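You operate a simulated robot arm through the tools that you are given. There is no shell and no other tool.

Carry out the task below with a simulated robot arm. There is one attempt and no reset: what you move stays moved.

TASK
Shut loops 3 and 5; set loop 4 to about 2 and loop 1 to about 1.5 l/min.
Fine: shut them at their levers; leave the fifth loop.

The check looks at the end state, three seconds after you hand in, the way a careful person would. Anything else that was tipped, shoved, dropped, spilled or broken makes it a failure.

THE ROBOT
A 7-joint arm with a two-finger parallel gripper, fixed in place. Base frame: the origin is on the floor under the middle of its stand, x ahead of it, y to its left, z up. Units: m, rad, N and s.
It reaches about 1.247 m from its shoulder. Its first joint turns from -2.304 to 2.304 rad. Payload 3.91 kg.
The tool frame sits at the grasp point between the pads (the TCP): z along the fingers, y along the line on which they close. The tips reach 0.03 m beyond it. Largest opening 0.11 m; finger width 0.02, thickness 0.01; the body of the gripper, 0.048 by 0.112 m, starts 0.055 m behind the TCP.
Orientation is that of the tool frame in the base frame, as [roll, pitch, yaw] about the fixed x, y, z axes, in that order (R = Rz(yaw) Ry(pitch) Rx(roll)). With the fingers straight down and closing along the base's y, the tool's x points along the base's -x, its y along +y and its z along -z.

THE INTERFACE
- The arm moves only by the tool apply_moves. Its argument "moves" is a list of rows, each a list of 7 numbers: the shift along the tool's x, y, z in units of 25 mm (1.0 is 25 mm), then the turn, a rotation vector about the tool's x, y, z in units of 4 degrees (1.0 is 4 degrees), then the opening in per cent of the stroke, from 0 (shut) to 100 (fully open). In form: [[tx, ty, tz, ax, ay, az, claw], ...]. A call has 1 to 20 rows; each row shifts and turns the commanded pose from where the row before left it, along the tool's axes as they then stand. A call with a number of a shift or a turn outside -1 to 1 is refused whole. Each row takes 0.2 s and may step no farther than 0.05 m and 0.15 rad from the row before; otherwise, or with a gripper value out of range, the whole call is refused. Where a pose cannot be reached the arm comes as near as it can. A force on the tool above 60 N (or 10 N above the force at the start of the call, whichever is more), or a blocked arm, ends the call early, and 0.2 s more pass. Each finger travels about 0.108 m/s and halts on what it meets, pressing with about 36 N; the grip force reading is that of the motor and also rises with nothing between the fingers. The clock runs only during rows and for 0.2 s after the last one: add rows that do not move to give the fingers time. The reply holds the time, the measured pose of the TCP, the force on the tool along the base axes, the opening and the grip force, in the units named above and with some noise, with the torque about the TCP (base axes, N m) and any sound that the robot's microphone picked up, and new pictures: "views" is both (left out), scene, wrist or none.
- Cameras (640 x 400 px; columns grow to the right, rows downward): "scene" is fixed at [0.4003, -0.5002, 1.1855]; the picture's right is [0.96, 0.28, 0.00], its down [0.05, -0.16, -0.99] and it looks along [-0.27, 0.95, -0.17] (base axes); focal length 315 px, centre (320, 200). "wrist" rides on the gripper at [0.072, 0.017, -0.103] in the tool frame; the picture's right is [-0.23, 0.97, 0.00], its down [-0.76, -0.18, -0.62] and it looks along [-0.61, -0.14, 0.78] (tool axes); focal length 222 px, centre (320, 200). There is no depth. A picture from a camera that has moved, and an enlarged one, comes with that camera's place and axes in the base frame and with its lens.
- enlarge(camera, box): a new picture of the part [left, top, right, bottom] of that camera's present view, enlarged. No time passes.
- hand_in(): hands the job in; it is judged then, once.

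Nothing tells you positions but the pictures and the camera data. Unless the task says otherwise, let go and move clear before handing in.

The tools are called after ">>>" as a command line: name --pt "numbers of a row" for each row, then --argument value for the rest, lists and objects as JSON in quotes. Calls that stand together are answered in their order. apply_moves: Moves the arm, as the interface text tells. Its arguments: {"type":"object","properties":{"moves":{"type":"array","items":{"type":"array","items":{"type":"number"}}},"views":{"type":"string","enum":["both","scene","wrist","none"]}},"required":["moves"]} The other tools are called the same way: enlarge (camera, box) takes an enlarged picture of a part of a camera's view; hand_in () hands the job in.

At the start:

```text
time_s: 0.0
eef_pos: [-0.0198, 0.4482, 1.3462]
ee_rot: [-3.141, 0.002, -3.141]
wrist_force: [0.1, -0.7, 0.2]
torque: [0.02, 0.01, 0.03]
finger_gap: 0.1098
gripper_force: 0.1
```

scene: 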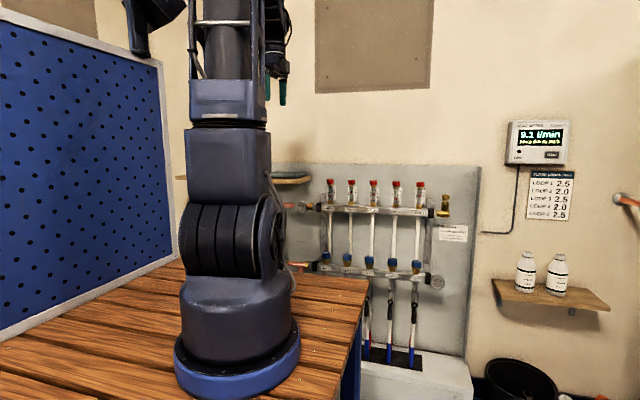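
wrist: 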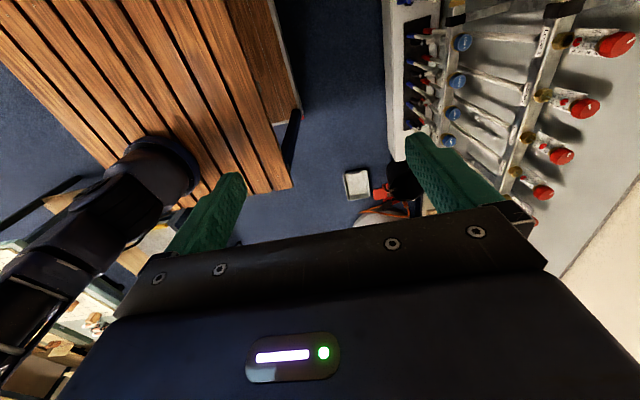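

I see a heating manifold with five loops on the wall behind the arm, with a flow display and a setpoint table to its right. I'll look closer before moving anything.

>>> enlarge --camera "scene" --box '[280, 160, 480, 300]'

>>> enlarge --camera "scene" --box '[500, 110, 600, 230]'

>>> enlarge --camera "wrist" --box '[380, 0, 640, 230]'

>>> enlarge --camera "scene" --box '[340, 240, 480, 400]'

```text
2.86 times, centred on (380, 230) of scene
camera zoom: at [0.4003, -0.5002, 1.1855], right [0.96, 0.28, 0.0], down [0.05, -0.16, -0.99], along [-0.27, 0.95, -0.17], focal length 900 px, centre (149, 114)
```

zoom: 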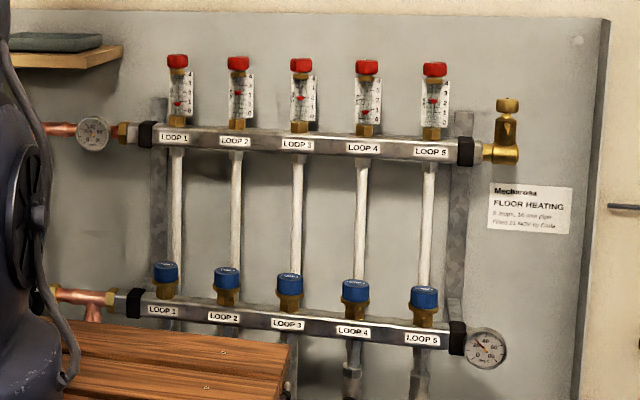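

```text
3.33 times, centred on (550, 170) of scene
camera zoom: at [0.4003, -0.5002, 1.1855], right [0.96, 0.28, 0.0], down [0.05, -0.16, -0.99], along [-0.27, 0.95, -0.17], focal length 1050 px, centre (-447, 300)
```

zoom: 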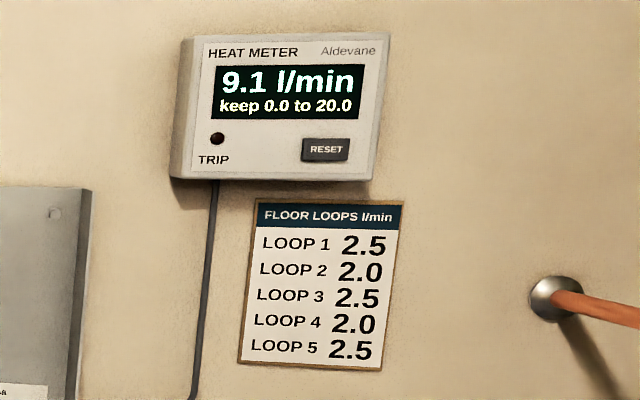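

```text
1.74 times, centred on (510, 115) of wrist
camera zoom: at [-0.0924, 0.4653, 1.4513], right [0.23, 0.97, 0.0], down [0.76, -0.18, 0.62], along [0.61, -0.14, -0.78], focal length 386 px, centre (-10, 348)
```

zoom: 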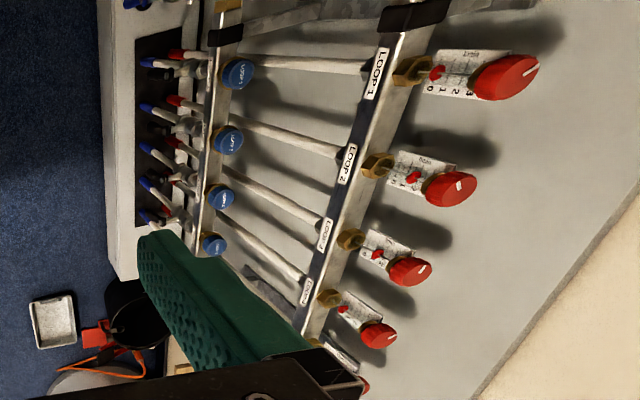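

```text
2.50 times, centred on (410, 320) of scene
camera zoom: at [0.4003, -0.5002, 1.1855], right [0.96, 0.28, 0.0], down [0.05, -0.16, -0.99], along [-0.27, 0.95, -0.17], focal length 788 px, centre (95, -100)
```

zoom: 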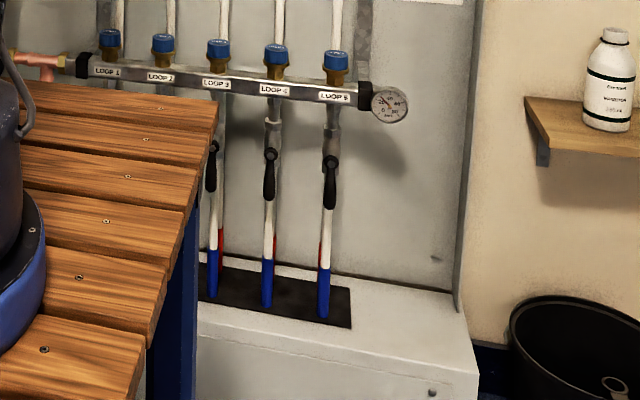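

>>> enlarge --camera "scene" --box '[322, 172, 382, 216]'

>>> enlarge --camera "scene" --box '[380, 172, 440, 216]'

>>> enlarge --camera "scene" --box '[430, 215, 475, 250]'

>>> enlarge --camera "scene" --box '[360, 270, 430, 370]'

>>> enlarge --camera "wrist" --box '[380, 10, 480, 150]'

```text
9.09 times, centred on (352, 194) of scene
camera zoom: at [0.4003, -0.5002, 1.1855], right [0.96, 0.28, 0.0], down [0.05, -0.16, -0.99], along [-0.27, 0.95, -0.17], focal length 2864 px, centre (29, 254)
```

zoom: 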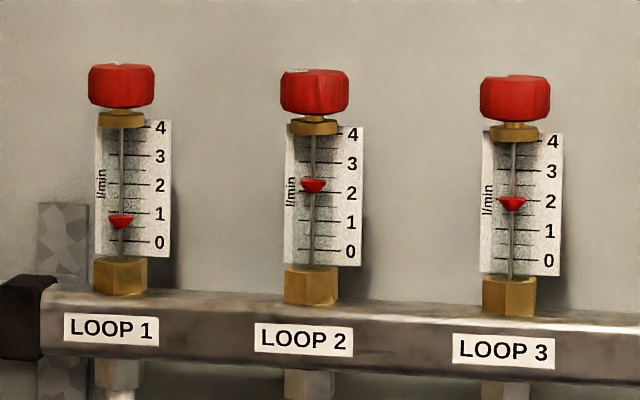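

```text
9.09 times, centred on (410, 194) of scene
camera zoom: at [0.4003, -0.5002, 1.1855], right [0.96, 0.28, 0.0], down [0.05, -0.16, -0.99], along [-0.27, 0.95, -0.17], focal length 2864 px, centre (-498, 254)
```

zoom: 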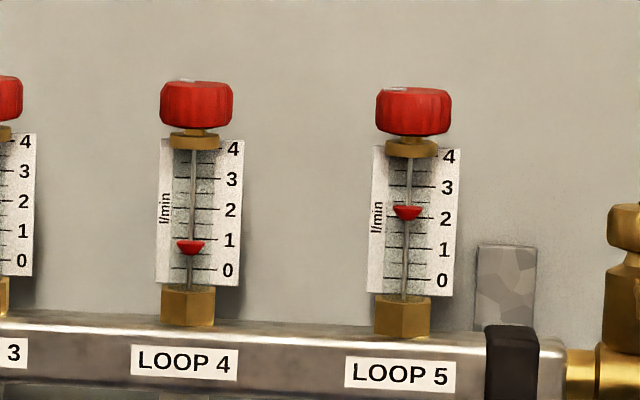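

```text
11.43 times, centred on (452, 232) of scene
camera zoom: at [0.4003, -0.5002, 1.1855], right [0.96, 0.28, 0.0], down [0.05, -0.16, -0.99], along [-0.27, 0.95, -0.17], focal length 3600 px, centre (-1194, -171)
```

zoom: 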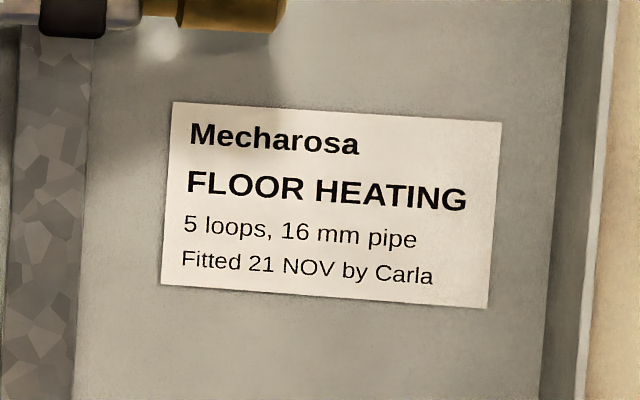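

```text
4.00 times, centred on (395, 320) of scene
camera zoom: at [0.4003, -0.5002, 1.1855], right [0.96, 0.28, 0.0], down [0.05, -0.16, -0.99], along [-0.27, 0.95, -0.17], focal length 1260 px, centre (20, -280)
```

zoom: 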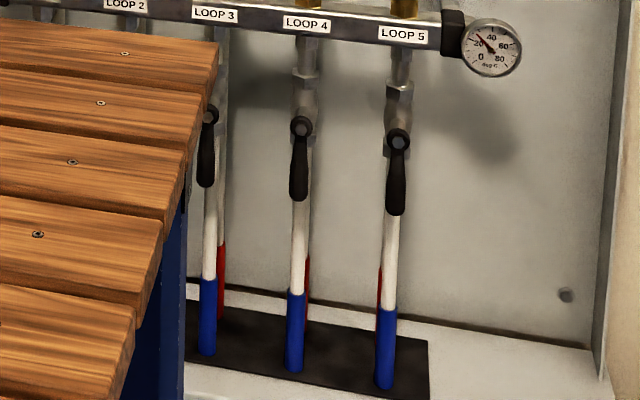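

```text
2.86 times, centred on (430, 80) of wrist
camera zoom: at [-0.0924, 0.4653, 1.4513], right [0.23, 0.97, 0.0], down [0.76, -0.18, 0.62], along [0.61, -0.14, -0.78], focal length 635 px, centre (6, 543)
```

zoom: 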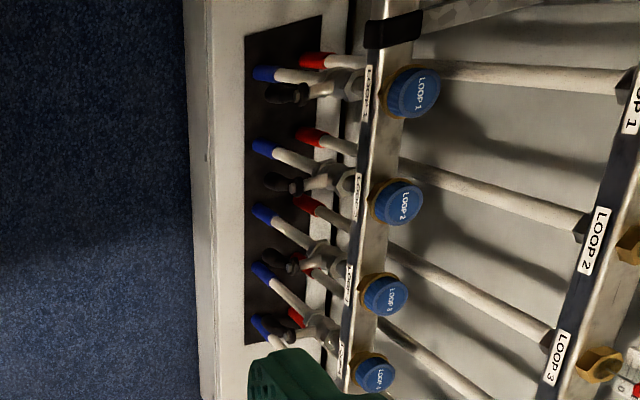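

The loops run 1 to 5 from left to right. They read about 0.8, 2.3, 2.0, 0.9 and 2.2, and all the levers hang down, so they are open. I read the task as shutting 3 and 5 at their levers, setting 4 to 2 and 1 to 1.5, and leaving the remaining loop (2) alone. I'll start by turning the wrist so its camera faces the panel.

>>> apply_moves --pt "0 0 0 0 0 -1 100" --pt "0 0 0 0 0 -1 100" --pt "0 0 0 0 0 -1 100" --pt "0 0 0 0 0 -1 100" --pt "0 0 0 0 0 -1 100" --pt "0 0 0 0 0 -1 100" --pt "0 0 0 0 0 -1 100" --pt "0 0 0 0 0 -1 100" --pt "0 0 0 0 0 -1 100" --pt "0 0 0 0 0 -1 100" --pt "0 0 0 0 0 -1 100" --pt "0 0 0 0 0 -1 100" --pt "0 0 0 0 0 -1 100" --pt "0 0 0 0 0 -1 100" --pt "0 0 0 0 0 -1 100" --pt "0 0 0 0 0 -1 100" --pt "0 0 0 0 0 -1 100" --pt "0 0 0 0 0 -1 100" --pt "0 0 0 0 0 -1 100" --pt "0 0 0 0 0 -1 100" --views "both"

```text
time_s: 4.2
eef_pos: [-0.0202, 0.4478, 1.347]
ee_rot: [3.141, 0.0, -1.746]
wrist_force: [0.6, 0.5, 0.3]
torque: [-0.01, 0.02, 0.0]
finger_gap: 0.1103
gripper_force: 0.0
camera wrist: at [-0.0492, 0.3802, 1.4512], right [-0.92, 0.39, 0.0], down [0.31, 0.72, 0.62], along [0.24, 0.57, -0.78], focal length 222 px, centre (320, 200)
```

scene: 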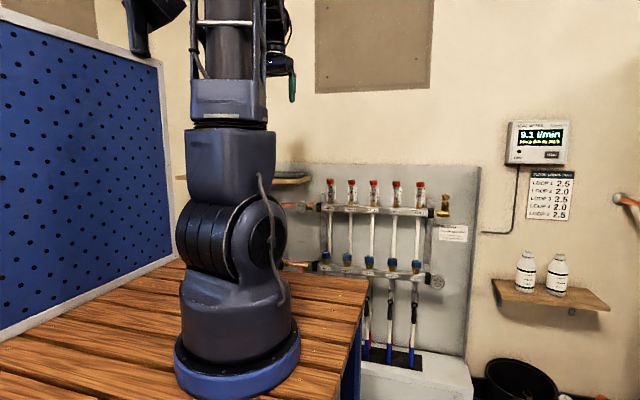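
wrist: 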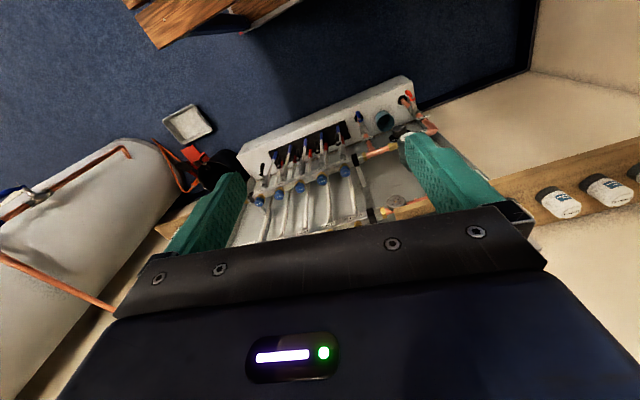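

The bench turns out to be well clear: its corner is at about (0.30, 0.28, 0.83), which leaves a wide gap in front of the panel. Next I'll square the wrist to the panel and come down to look at the levers.

>>> apply_moves --pt "0 0 0 0 0 -1 100" --pt "0 0 0 0 0 -1 100" --pt "0 0 0 0 0 -0.5 100" --pt "-0.2 -0.9 1 0 0 0 50" --pt "-0.2 -0.9 1 0 0 0 50" --pt "-0.2 -0.9 1 0 0 0 50" --pt "-0.2 -0.9 1 0 0 0 50" --pt "-0.2 -0.9 1 0 0 0 50" --pt "-0.2 -0.9 1 0 0 0 50" --pt "-0.2 -0.9 1 0 0 0 50" --pt "-0.2 -0.9 1 0 0 0 50" --pt "-0.2 -0.9 1 0 0 0 50" --pt "-0.2 -0.9 1 0 0 0 50" --pt "-0.2 -0.9 1 0 0 0 50" --pt "-0.2 -0.9 1 0 0 0 50" --views "both"

```text
time_s: 7.4
eef_pos: [0.2503, 0.508, 1.0467]
ee_rot: [-3.141, -0.001, -1.57]
wrist_force: [-0.1, 0.3, -0.5]
torque: [0.0, -0.02, 0.0]
finger_gap: 0.0554
gripper_force: 0.1
camera wrist: at [0.2338, 0.4357, 1.1511], right [-0.97, 0.23, 0.0], down [0.18, 0.76, 0.62], along [0.14, 0.61, -0.78], focal length 222 px, centre (320, 200)
```

scene: 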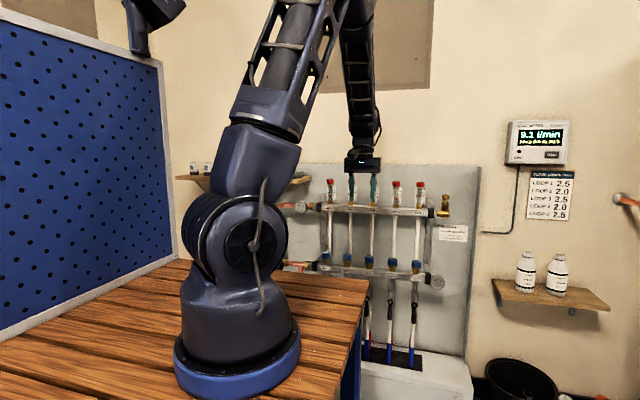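
wrist: 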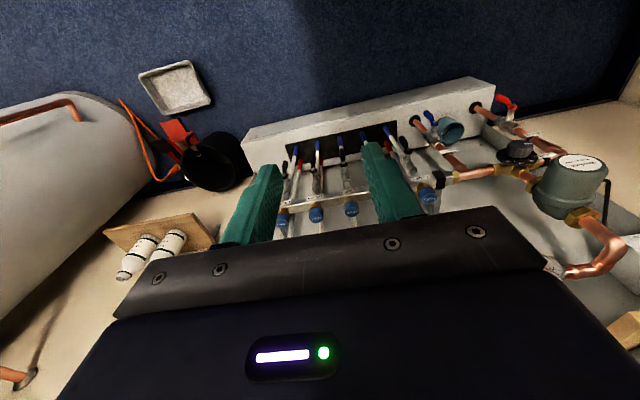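

The arm has kept its elbow up and is clear of everything. I'll come down further toward the levers.

>>> apply_moves --pt "-0.1 -0.6 1 0 0 0 50" --pt "-0.1 -0.6 1 0 0 0 50" --pt "-0.1 -0.6 1 0 0 0 50" --pt "-0.1 -0.6 1 0 0 0 50" --pt "-0.1 -0.6 1 0 0 0 50" --pt "-0.1 -0.6 1 0 0 0 50" --pt "-0.1 -0.6 1 0 0 0 50" --pt "-0.1 -0.4 1 0 0 0 50" --pt "-0.1 -0.4 1 0 0 0 50" --pt "-0.1 -0.4 1 0 0 0 50" --views "both"

```text
time_s: 9.6
eef_pos: [0.385, 0.5324, 0.7952]
ee_rot: [3.141, 0.001, -1.571]
wrist_force: [0.0, 0.4, -0.2]
torque: [-0.01, -0.01, -0.05]
finger_gap: 0.0549
gripper_force: 0.0
camera wrist: at [0.3681, 0.4604, 0.9006], right [-0.97, 0.23, 0.0], down [0.18, 0.76, 0.62], along [0.14, 0.61, -0.78], focal length 222 px, centre (320, 200)
```

scene: 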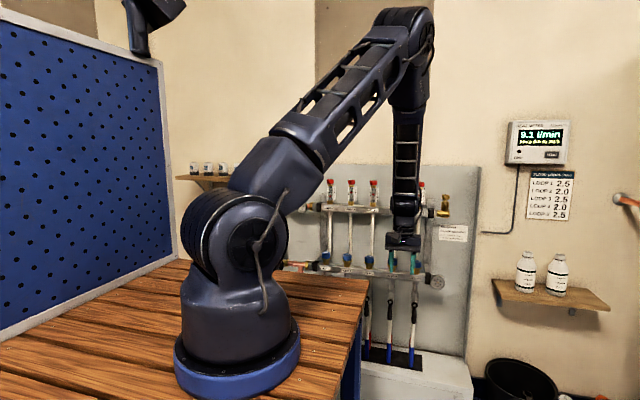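
wrist: 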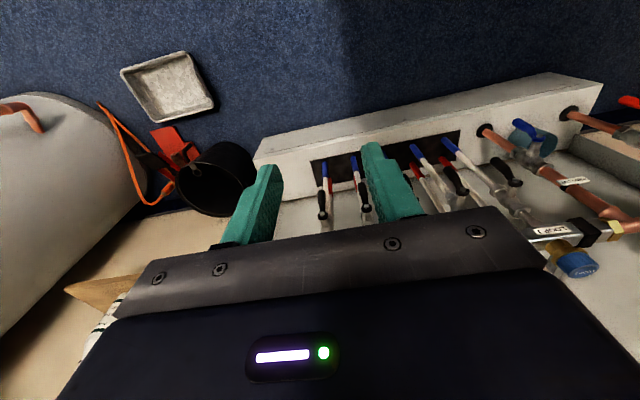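

>>> enlarge --camera "wrist" --box '[290, 120, 410, 240]'

>>> enlarge --camera "wrist" --box '[390, 110, 620, 290]'

>>> enlarge --camera "scene" --box '[350, 240, 450, 370]'

```text
3.33 times, centred on (350, 180) of wrist
camera zoom: at [0.3681, 0.4604, 0.9006], right [-0.97, 0.23, 0.0], down [0.18, 0.76, 0.62], along [0.14, 0.61, -0.78], focal length 740 px, centre (220, 267)
```

zoom: 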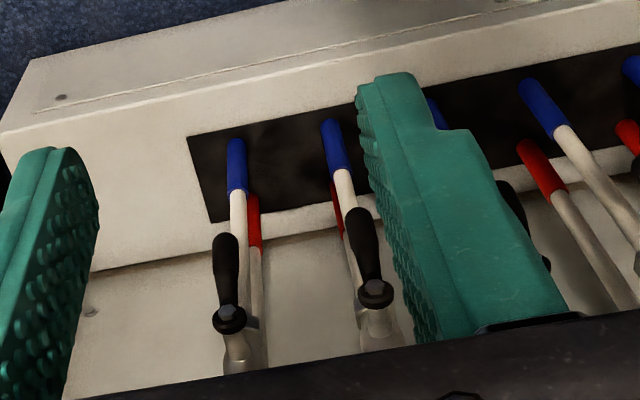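

```text
2.22 times, centred on (505, 200) of wrist
camera zoom: at [0.3681, 0.4604, 0.9006], right [-0.97, 0.23, 0.0], down [0.18, 0.76, 0.62], along [0.14, 0.61, -0.78], focal length 494 px, centre (-91, 200)
```

zoom: 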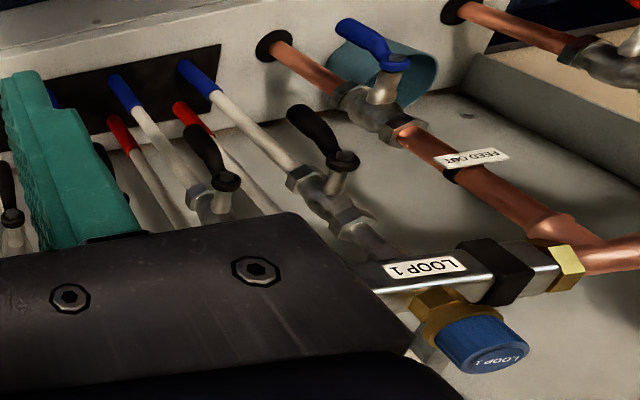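

```text
3.08 times, centred on (400, 305) of scene
camera zoom: at [0.4003, -0.5002, 1.1855], right [0.96, 0.28, 0.0], down [0.05, -0.16, -0.99], along [-0.27, 0.95, -0.17], focal length 969 px, centre (74, -123)
```

zoom: 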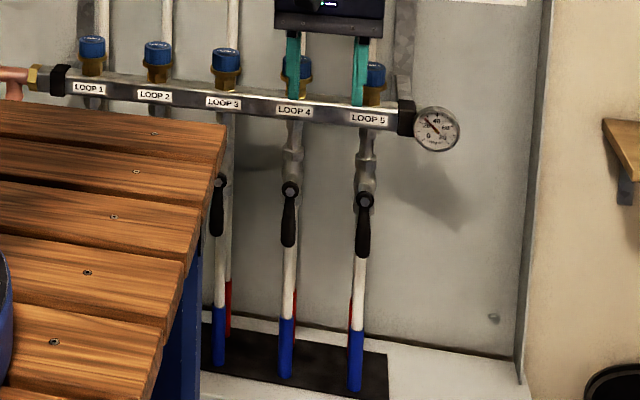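

>>> enlarge --camera "scene" --box '[395, 275, 431, 330]'

>>> enlarge --camera "wrist" --box '[310, 180, 380, 236]'

>>> enlarge --camera "wrist" --box '[460, 140, 550, 210]'

```text
7.27 times, centred on (413, 302) of scene
camera zoom: at [0.4003, -0.5002, 1.1855], right [0.96, 0.28, 0.0], down [0.05, -0.16, -0.99], along [-0.27, 0.95, -0.17], focal length 2291 px, centre (-356, -546)
```

zoom: 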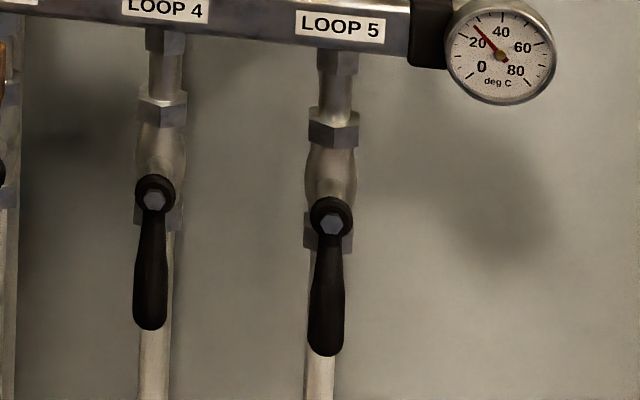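

```text
7.14 times, centred on (345, 208) of wrist
camera zoom: at [0.3681, 0.4604, 0.9006], right [-0.97, 0.23, 0.0], down [0.18, 0.76, 0.62], along [0.14, 0.61, -0.78], focal length 1587 px, centre (141, 143)
```

zoom: 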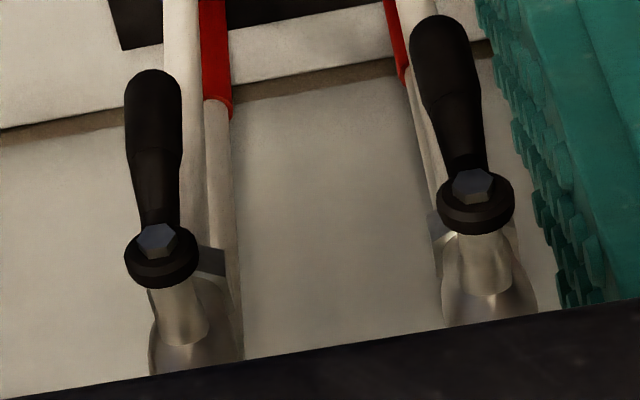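

```text
5.71 times, centred on (505, 175) of wrist
camera zoom: at [0.3681, 0.4604, 0.9006], right [-0.97, 0.23, 0.0], down [0.18, 0.76, 0.62], along [0.14, 0.61, -0.78], focal length 1269 px, centre (-737, 343)
```

zoom: 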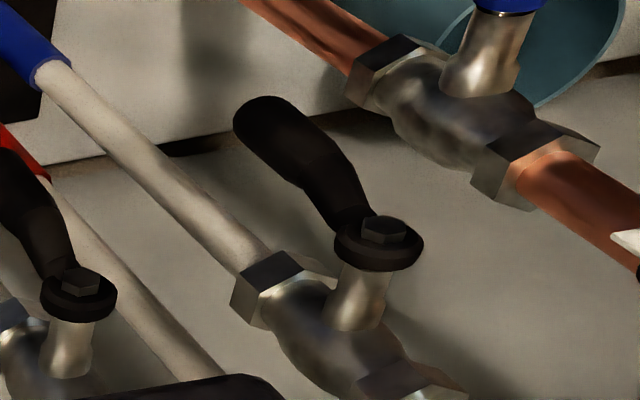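

I put the lever 5 hub at about (0.443, 0.80, 0.522), hanging down to a tip at about (0.443, 0.787, 0.448). I'll move closer and tilt the fingers toward the panel, so that a closed fingertip can swing the lever by its side.

>>> apply_moves --pt "-1 0 0 0 0 0 30" --pt "-1 0 0 0 0 0 10" --pt "-1 0 0 0 0 0 0" --pt "-1 0 0 0 0 0 0" --pt "0 0 0 0 -1 0 0" --pt "0 0 0 0 -1 0 0" --pt "0 0 0 0 -1 0 0" --pt "0 0 0 0 -1 0 0" --pt "0 0 0 0 -1 0 0" --pt "0 0 0 0 -1 0 0" --pt "0 0 0 0 -1 0 0" --pt "0 0 0 0 -1 0 0" --pt "0 0 0 0 -1 0 0" --pt "0 0 0 0 -1 0 0" --pt "0 0 0 0 -1 0 0" --pt "0 0 0 0 -1 0 0" --pt "0 0 0 0 -1 0 0" --pt "0 0 0 0 -1 0 0" --pt "0 0 0 0 -1 0 0" --views "both"

```text
time_s: 13.6
eef_pos: [0.3848, 0.6332, 0.7959]
ee_rot: [-3.14, 1.048, -1.569]
wrist_force: [0.2, 0.1, 0.5]
torque: [0.0, 0.03, 0.03]
finger_gap: 0.0
gripper_force: 35.8
camera wrist: at [0.3679, 0.5077, 0.7866], right [-0.97, 0.11, 0.2], down [0.18, -0.16, 0.97], along [0.14, 0.98, 0.14], focal length 222 px, centre (320, 200)
```

scene: 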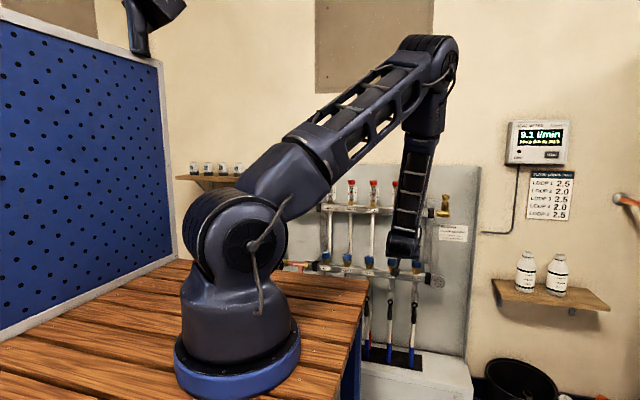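
wrist: 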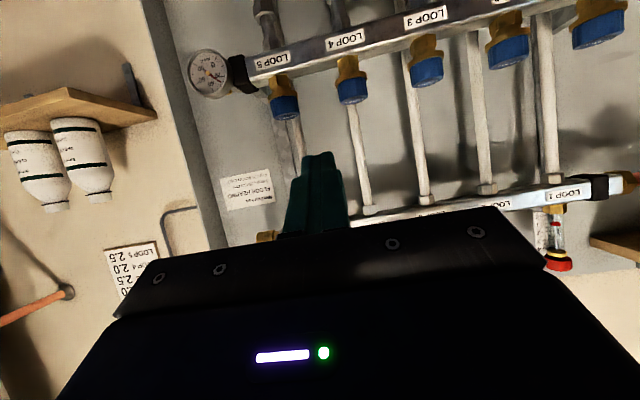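

The tilted posture works and the arm has plenty of room. I'll lower to a standoff in front of the gap between levers 4 and 5.

>>> apply_moves --pt "0.917 -0.036 0.617 0 0 0 0" --pt "0.917 -0.036 0.617 0 0 0 0" --pt "0.917 -0.036 0.617 0 0 0 0" --pt "0.917 -0.036 0.617 0 0 0 0" --pt "0.917 -0.036 0.617 0 0 0 0" --pt "0.917 -0.036 0.617 0 0 0 0" --pt "0.917 -0.036 0.617 0 0 0 0" --pt "0.917 -0.036 0.617 0 0 0 0" --pt "0.917 -0.036 0.617 0 0 0 0" --views "both"

```text
time_s: 15.6
eef_pos: [0.3926, 0.6505, 0.5486]
ee_rot: [-3.141, 1.047, -1.568]
wrist_force: [-0.3, -0.1, -0.7]
torque: [0.0, 0.0, 0.0]
finger_gap: 0.0
gripper_force: 36.1
camera wrist: at [0.3768, 0.5245, 0.5385], right [-0.97, 0.11, 0.2], down [0.18, -0.16, 0.97], along [0.14, 0.98, 0.13], focal length 222 px, centre (320, 200)
```

scene: 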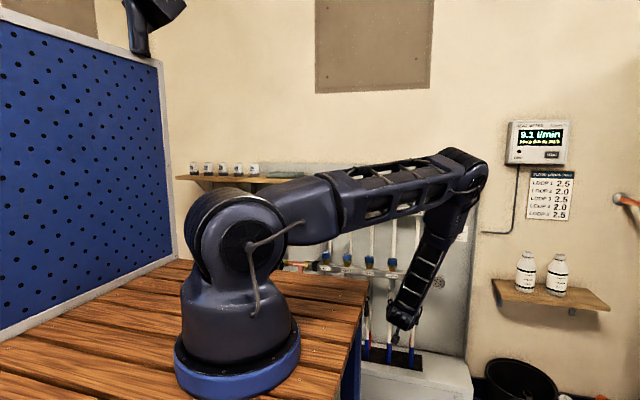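
wrist: 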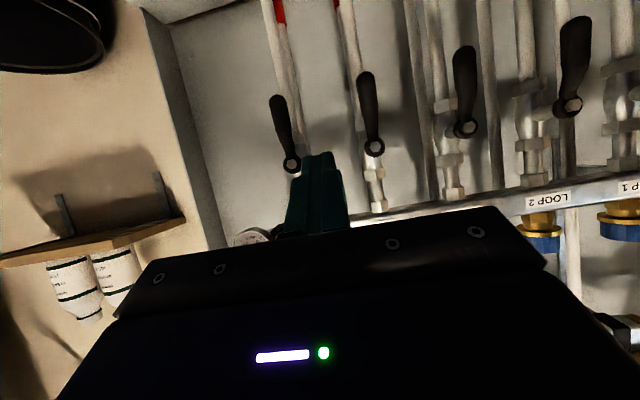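

All five hubs check out, at x of about 0.24, 0.34 and 0.443 for loops 3, 4 and 5, with z of about 0.523. I'll slide the closed fingertips into the gap between levers 4 and 5.

>>> apply_moves --pt "0 0 1 0 0 0 0" --pt "0 0 1 0 0 0 0" --pt "0 0 1 0 0 0 0" --pt "0 0 1 0 0 0 0" --pt "0 0 1 0 0 0 0" --pt "0 0 1 0 0 0 0" --views "both"

```text
time_s: 17.0
eef_pos: [0.3926, 0.7798, 0.4745]
ee_rot: [3.141, 1.047, -1.573]
wrist_force: [0.6, -0.1, 0.0]
torque: [-0.02, -0.03, 0.03]
finger_gap: 0.0
gripper_force: 36.1
camera wrist: at [0.3764, 0.6547, 0.464], right [-0.97, 0.11, 0.2], down [0.18, -0.16, 0.97], along [0.14, 0.98, 0.13], focal length 222 px, centre (320, 200)
```

scene: 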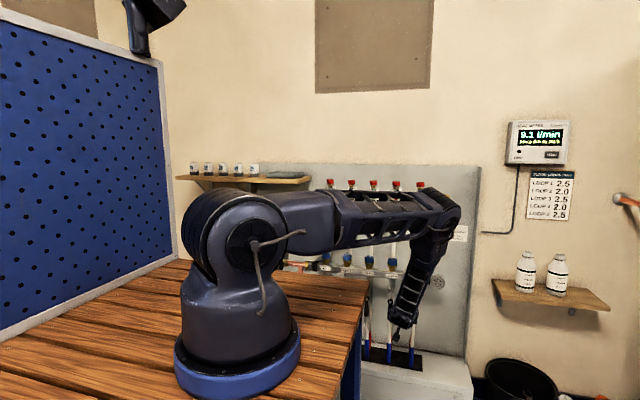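
wrist: 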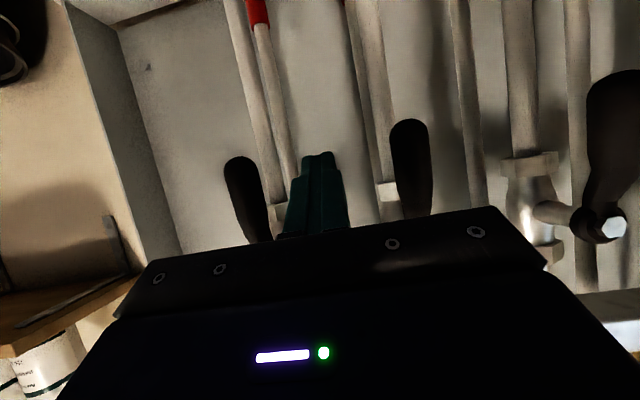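

The fingertip now sits between levers 4 and 5. I'll push lever 5 gently to the right and watch the force.

>>> apply_moves --pt "0 -0.8 0 0 0 0 0" --pt "0 -0.4 0 0 0 0 0" --pt "0 -0.4 0 0 0 0 0" --pt "0 -0.3 0 0 0 0 0" --views "both"

```text
time_s: 17.8
eef_pos: [0.4173, 0.7818, 0.4736]
ee_rot: [3.129, 1.046, -1.57]
wrist_force: [-6.6, 2.1, 0.5]
torque: [0.01, -0.09, 0.07]
finger_gap: 0.0
gripper_force: 35.7
stopped in row 3: the force on the tool passed its limit at 73 N (the readings are from after the stop); the commanded pose is now the measured one
camera wrist: at [0.4018, 0.6553, 0.4641], right [-0.97, 0.1, 0.2], down [0.19, -0.15, 0.97], along [0.13, 0.98, 0.13], focal length 222 px, centre (320, 200)
```

scene: 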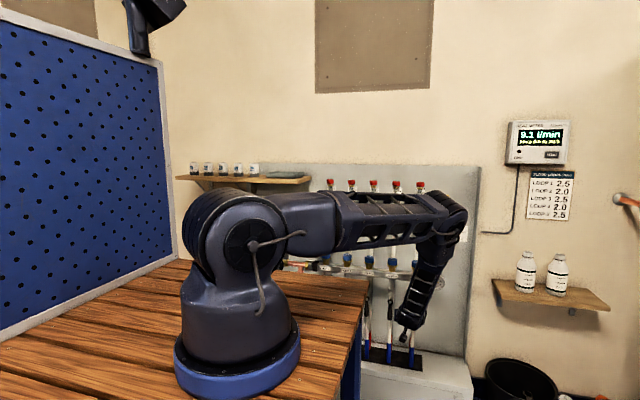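
wrist: 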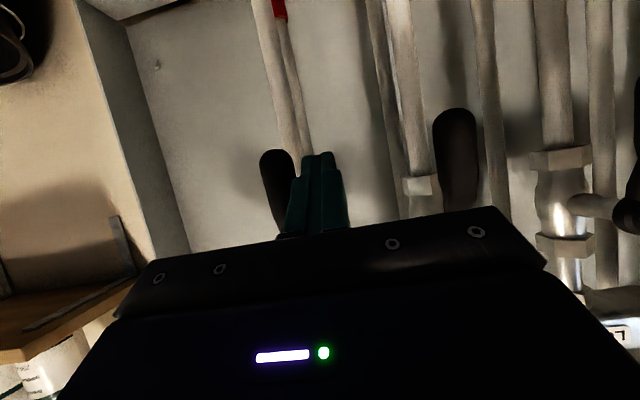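

Lever 5 is at its stop in that direction: 73 N and no movement. It must close to the left, so I'll back off, go round to its right side and try that way.

>>> apply_moves --pt "0 0.6 0 0 0 0 0" --pt "0 0 -1 0 0 0 0" --pt "0 0 -1 0 0 0 0" --pt "0 0 -1 0 0 0 0" --pt "0 -0.9 0 0 0 0 0" --pt "0 -0.9 0 0 0 0 0" --pt "0 -0.9 0 0 0 0 0" --pt "0 -0.95 0 0 0 0 0" --pt "0 0 1 0 0 0 0" --pt "0 0 1 0 0 0 0" --pt "0 0 1 0 0 0 0" --views "both"

```text
time_s: 20.2
eef_pos: [0.4953, 0.7838, 0.4749]
ee_rot: [3.131, 1.045, -1.569]
wrist_force: [-0.9, 0.5, -0.9]
torque: [0.0, 0.0, 0.02]
finger_gap: 0.0001
gripper_force: 35.7
camera wrist: at [0.4786, 0.6563, 0.4646], right [-0.97, 0.1, 0.2], down [0.19, -0.16, 0.97], along [0.13, 0.98, 0.13], focal length 222 px, centre (320, 200)
```

scene: 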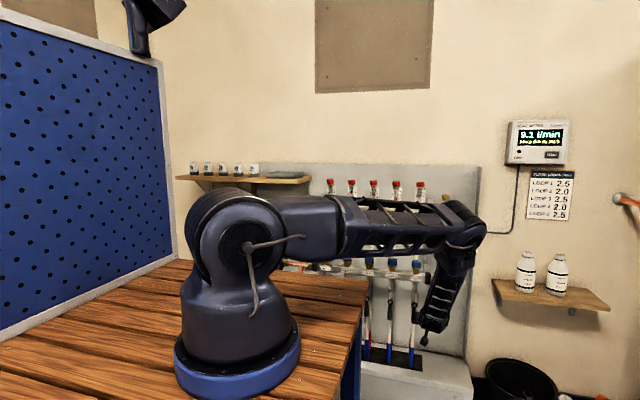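
wrist: 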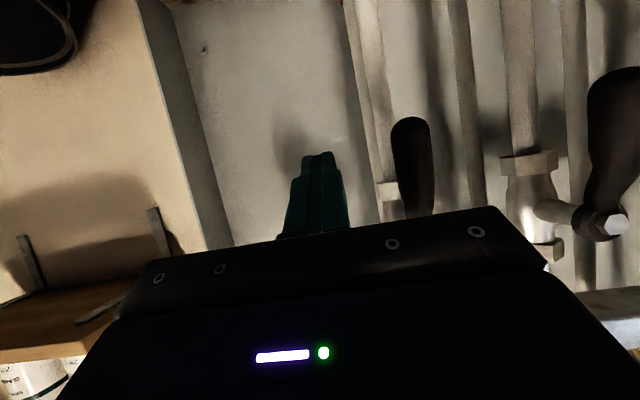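

Now I'm on the right side of lever 5, so I'll push it left.

>>> apply_moves --pt "0 0.9 0 0 0 0 0" --pt "0 0.4 0 0 0 0 0" --pt "0 0.3 0 0 0 0 0" --pt "0 0.3 0 0 0 0 0" --views "wrist"

```text
time_s: 21.2
eef_pos: [0.446, 0.7817, 0.4752]
ee_rot: [3.13, 1.045, -1.568]
wrist_force: [1.8, -2.5, -0.4]
torque: [0.0, 0.0, 0.01]
finger_gap: 0.0
gripper_force: 35.7
camera wrist: at [0.4314, 0.6556, 0.4645], right [-0.97, 0.1, 0.2], down [0.18, -0.16, 0.97], along [0.13, 0.98, 0.13], focal length 222 px, centre (320, 200)
```

wrist: 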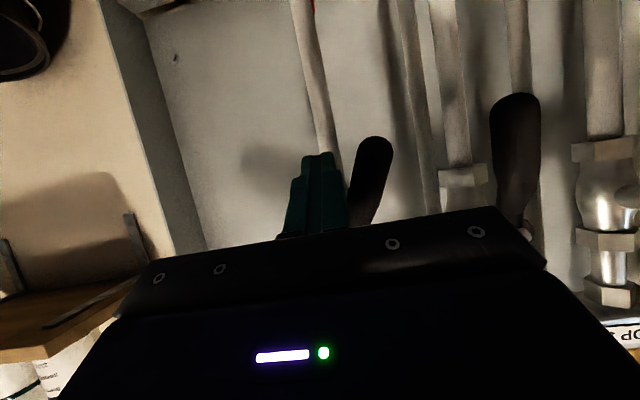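

Lever 5 swings left freely. I'll carry on along its arc.

>>> apply_moves --pt "0 0.39 0 0 0 0 0" --pt "0 0.37 0 0 0 0 0" --pt "-0.125 0.352 -0.072 0 0 0 0" --pt "-0.173 0.32 -0.1 0 0 0 0" --pt "-0.222 0.28 -0.128 0 0 0 0" --pt "-0.256 0.232 -0.148 0 0 0 0" --views "both"

```text
time_s: 22.6
eef_pos: [0.3969, 0.7812, 0.4964]
ee_rot: [3.131, 1.044, -1.567]
wrist_force: [1.2, -1.9, -1.1]
torque: [0.01, 0.0, 0.01]
finger_gap: 0.0001
gripper_force: 35.8
camera wrist: at [0.3821, 0.655, 0.4862], right [-0.97, 0.1, 0.2], down [0.18, -0.15, 0.97], along [0.13, 0.98, 0.13], focal length 222 px, centre (320, 200)
```

scene: 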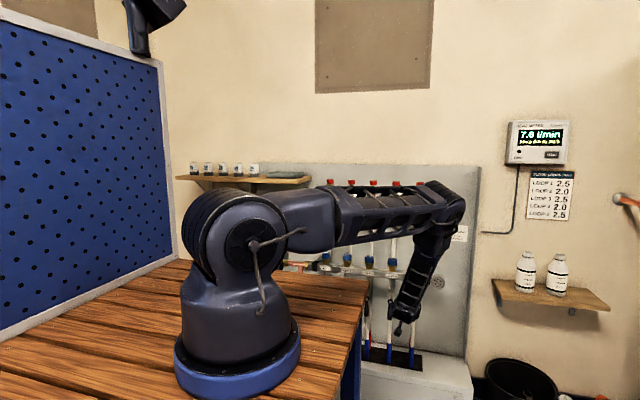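
wrist: 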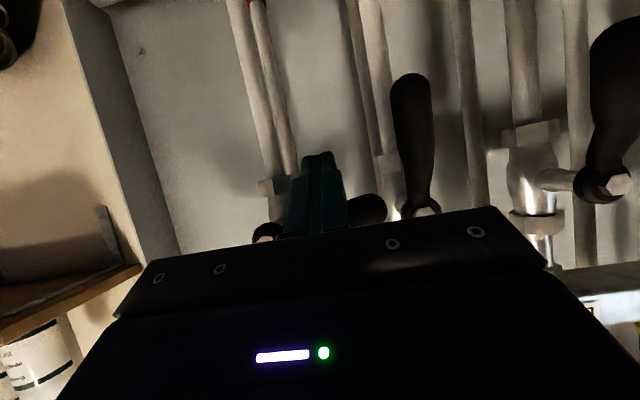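

>>> apply_moves --pt "-0.291 0.176 -0.168 0 0 0 0" --pt "-0.2 0.04 -0.115 0 0 0 0" --pt "-0.1 0 -0.058 0 0 0 0" --views "both"

>>> enlarge --camera "scene" --box '[500, 115, 580, 165]'

>>> enlarge --camera "scene" --box '[360, 260, 440, 340]'

```text
time_s: 23.4
eef_pos: [0.3919, 0.7765, 0.507]
ee_rot: [3.127, 1.035, -1.571]
wrist_force: [0.6, -5.8, -6.0]
torque: [0.0, -0.11, 0.04]
finger_gap: 0.0002
gripper_force: 36.1
stopped in row 3: the force on the tool passed its limit at 62 N (the readings are from after the stop); the commanded pose is now the measured one
camera wrist: at [0.3771, 0.6506, 0.4988], right [-0.97, 0.1, 0.2], down [0.19, -0.14, 0.97], along [0.13, 0.98, 0.12], focal length 222 px, centre (320, 200)
```

scene: 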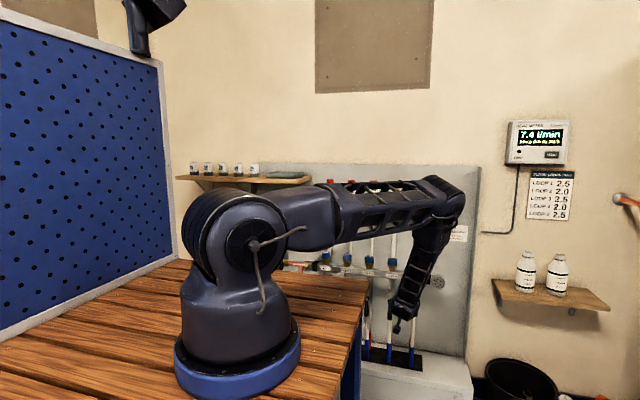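
wrist: 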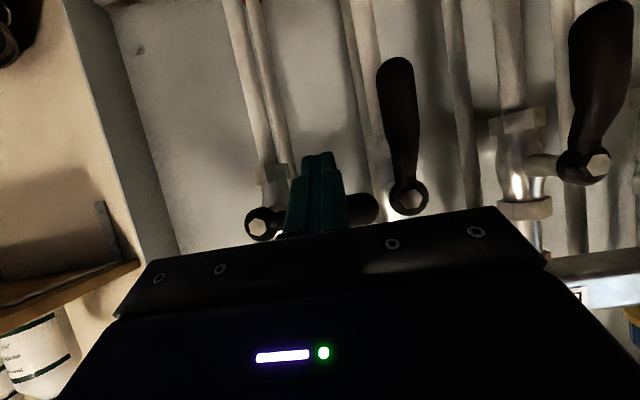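

```text
8.00 times, centred on (540, 140) of scene
camera zoom: at [0.4003, -0.5002, 1.1855], right [0.96, 0.28, 0.0], down [0.05, -0.16, -0.99], along [-0.27, 0.95, -0.17], focal length 2520 px, centre (-1440, 680)
```

zoom: 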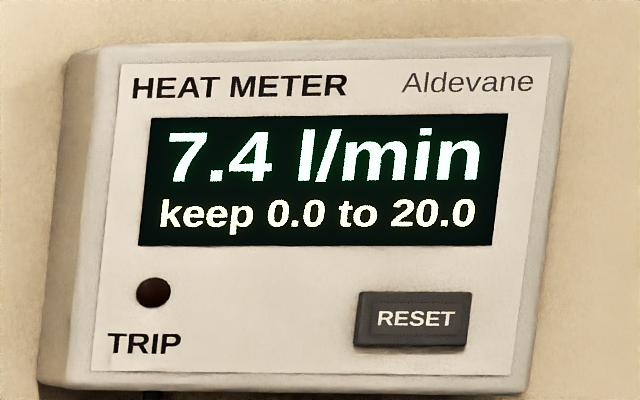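

```text
5.00 times, centred on (400, 300) of scene
camera zoom: at [0.4003, -0.5002, 1.1855], right [0.96, 0.28, 0.0], down [0.05, -0.16, -0.99], along [-0.27, 0.95, -0.17], focal length 1575 px, centre (-80, -300)
```

zoom: 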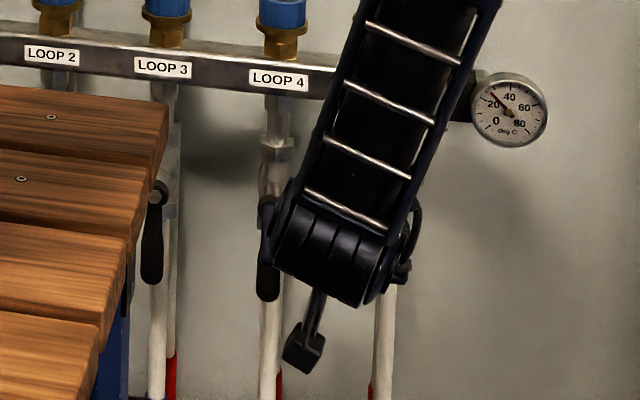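

Lever 5 is horizontal and hard against its closed stop, and the meter has dropped to 7.4 l/min. I'll back out from under it and move across to the gap to the right of lever 3.

>>> apply_moves --pt "0.42 0 0.24 0 0 0 0" --pt "0 0 -1 0 0 0 0" --pt "0 0 -1 0 0 0 0" --pt "0 0 -1 0 0 0 0" --pt "0 0 -1 0 0 0 0" --pt "0 0.82 0 0 0 0 0" --pt "0 0.82 0 0 0 0 0" --pt "0 0.82 0 0 0 0 0" --pt "0 0.82 0 0 0 0 0" --pt "0 0.82 0 0 0 0 0" --views "both"

```text
time_s: 25.6
eef_pos: [0.291, 0.6904, 0.5487]
ee_rot: [3.127, 1.039, -1.571]
wrist_force: [-0.6, 0.6, 0.3]
torque: [0.01, 0.01, 0.0]
finger_gap: 0.0
gripper_force: 36.3
camera wrist: at [0.2762, 0.5641, 0.5393], right [-0.97, 0.1, 0.2], down [0.19, -0.15, 0.97], along [0.13, 0.98, 0.12], focal length 222 px, centre (320, 200)
```

scene: 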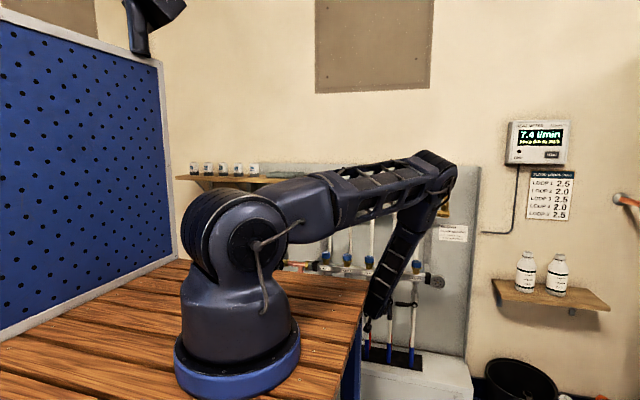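
wrist: 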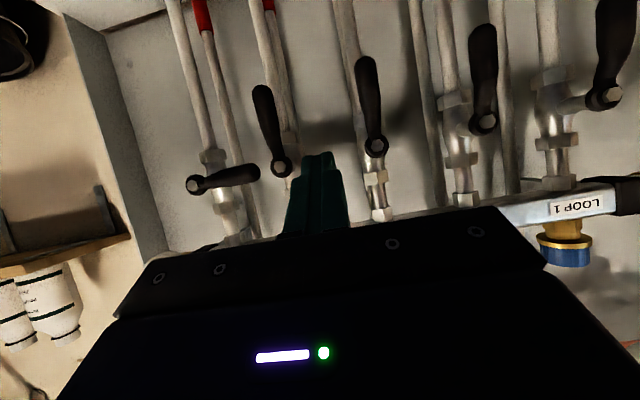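

Lever 5 is confirmed crosswise. Now I'll slide in between levers 3 and 4.

>>> apply_moves --pt "0.15 0 0.93 0 0 0 0" --pt "0.15 0 0.93 0 0 0 0" --pt "0.15 0 0.93 0 0 0 0" --pt "0.15 0 0.93 0 0 0 0" --pt "0.07 0 0.85 0 0 0 0" --views "wrist"

```text
time_s: 26.9
eef_pos: [0.2895, 0.7791, 0.4751]
ee_rot: [3.128, 1.037, -1.57]
wrist_force: [1.0, 0.6, 0.7]
torque: [-0.04, -0.02, -0.03]
finger_gap: 0.0001
gripper_force: 36.3
camera wrist: at [0.2748, 0.6533, 0.4669], right [-0.97, 0.1, 0.2], down [0.19, -0.15, 0.97], along [0.13, 0.98, 0.12], focal length 222 px, centre (320, 200)
```

wrist: 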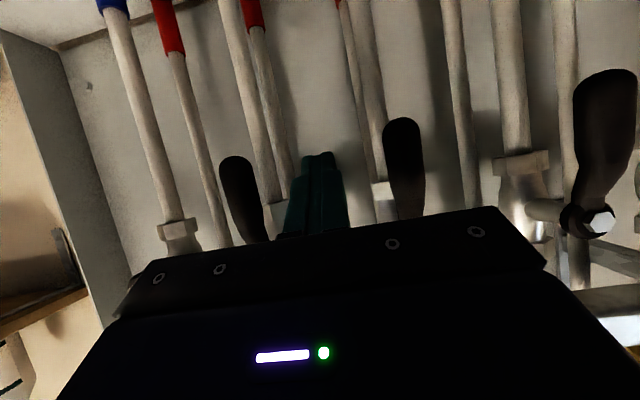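

>>> apply_moves --pt "0 0.9 0 0 0 0 0" --pt "0 0.4 0 0 0 0 0" --pt "0 0.3 0 0 0 0 0" --pt "0 0.26 0 0 0 0 0" --pt "0 0.39 0 0 0 0 0" --pt "0 0.37 0 0 0 0 0" --pt "-0.125 0.352 -0.072 0 0 0 0" --pt "-0.173 0.32 -0.1 0 0 0 0" --pt "-0.222 0.28 -0.128 0 0 0 0" --pt "-0.256 0.232 -0.148 0 0 0 0" --views "both"

```text
time_s: 29.1
eef_pos: [0.1938, 0.7789, 0.4982]
ee_rot: [3.128, 1.04, -1.569]
wrist_force: [0.6, -0.2, -0.9]
torque: [-0.02, -0.01, 0.01]
finger_gap: 0.0
gripper_force: 35.7
camera wrist: at [0.1793, 0.6527, 0.4901], right [-0.97, 0.1, 0.2], down [0.19, -0.15, 0.97], along [0.13, 0.98, 0.12], focal length 222 px, centre (320, 200)
```

scene: 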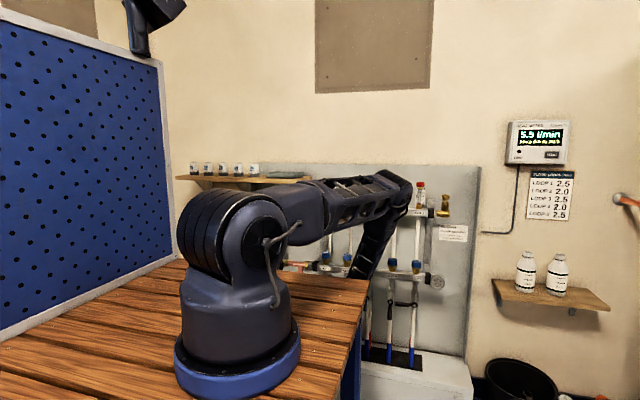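
wrist: 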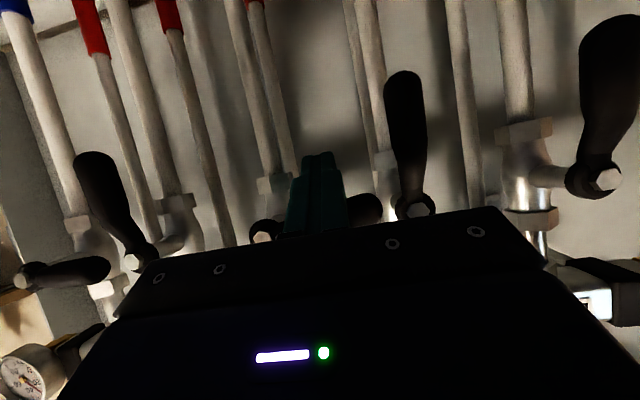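

>>> apply_moves --pt "-0.291 0.176 -0.168 0 0 0 0" --pt "-0.2 0.04 -0.115 0 0 0 0" --pt "-0.1 0 -0.058 0 0 0 0" --views "both"

>>> enlarge --camera "scene" --box '[500, 115, 580, 165]'

```text
time_s: 29.9
eef_pos: [0.1891, 0.7744, 0.5089]
ee_rot: [3.125, 1.026, -1.57]
wrist_force: [1.7, -6.2, -5.4]
torque: [-0.02, -0.08, 0.09]
finger_gap: 0.0001
gripper_force: 35.7
stopped in row 3: the force on the tool passed its limit at 66 N (the readings are from after the stop); the commanded pose is now the measured one
camera wrist: at [0.1744, 0.6481, 0.5014], right [-0.97, 0.1, 0.2], down [0.19, -0.14, 0.97], along [0.13, 0.99, 0.11], focal length 222 px, centre (320, 200)
```

scene: 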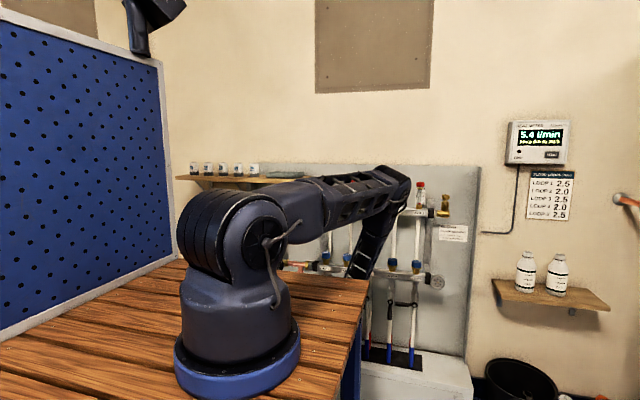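
wrist: 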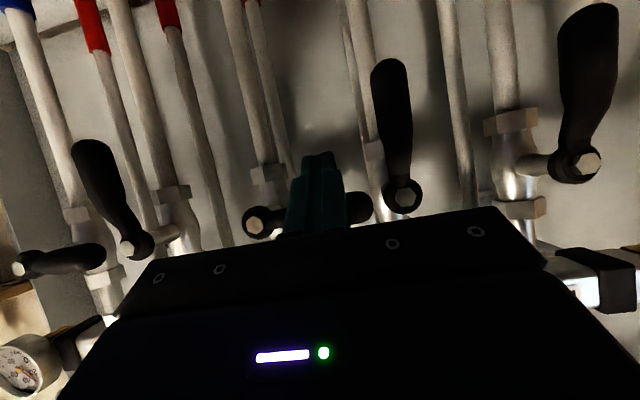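

```text
8.00 times, centred on (540, 140) of scene
camera zoom: at [0.4003, -0.5002, 1.1855], right [0.96, 0.28, 0.0], down [0.05, -0.16, -0.99], along [-0.27, 0.95, -0.17], focal length 2520 px, centre (-1440, 680)
```

zoom: 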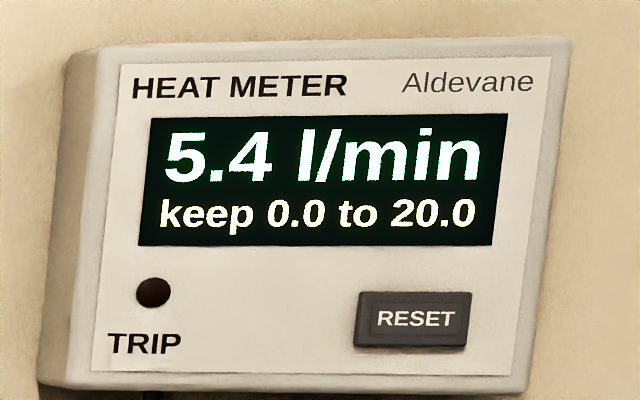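

Loop 3 is shut against its stop and the total is 5.4 l/min. I'll back out and raise the hand clear so I can read the flow tubes.

>>> apply_moves --pt "0.42 0 0.24 0 0 0 0" --pt "0 0 -1 0 0 0 0" --pt "0 0 -1 0 0 0 0" --pt "0 0 -1 0 0 0 0" --pt "0 0 -1 0 0 0 0" --pt "0 0 -1 0 0 0 0" --pt "-0.95 0 -0.55 0 0 0 0" --pt "-0.95 0 -0.55 0 0 0 0" --pt "-0.95 0 -0.55 0 0 0 0" --pt "-0.95 0 -0.55 0 0 0 0" --pt "-0.95 0 -0.55 0 0 0 0" --pt "-0.95 0 -0.55 0 0 0 0" --pt "-0.95 0 -0.55 0 0 0 0" --pt "-0.95 0 -0.55 0 0 0 0" --pt "-0.95 0 -0.55 0 0 0 0" --pt "-0.95 0 -0.55 0 0 0 0" --pt "-0.95 0 -0.55 0 0 0 0" --views "both"

```text
time_s: 33.5
eef_pos: [0.1952, 0.6728, 0.8654]
ee_rot: [3.127, 1.026, -1.574]
wrist_force: [-0.1, 0.8, 0.0]
torque: [0.0, 0.01, 0.03]
finger_gap: 0.0
gripper_force: 35.6
camera wrist: at [0.1791, 0.5464, 0.8582], right [-0.97, 0.1, 0.2], down [0.19, -0.14, 0.97], along [0.13, 0.98, 0.11], focal length 222 px, centre (320, 200)
```

scene: 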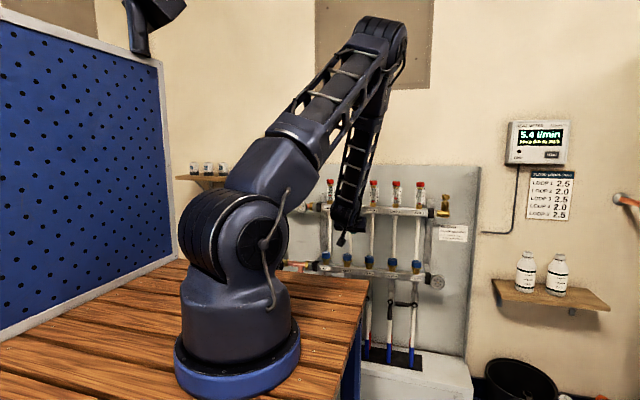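
wrist: 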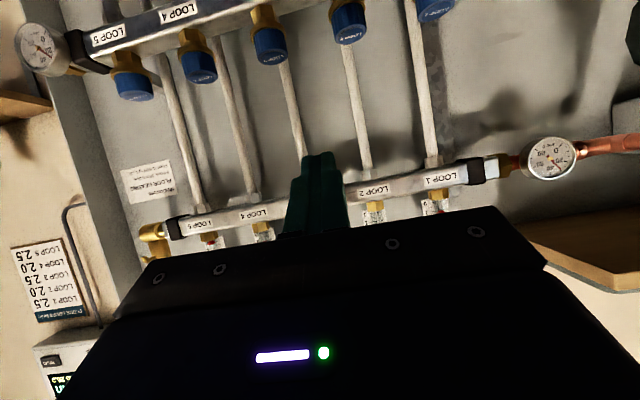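

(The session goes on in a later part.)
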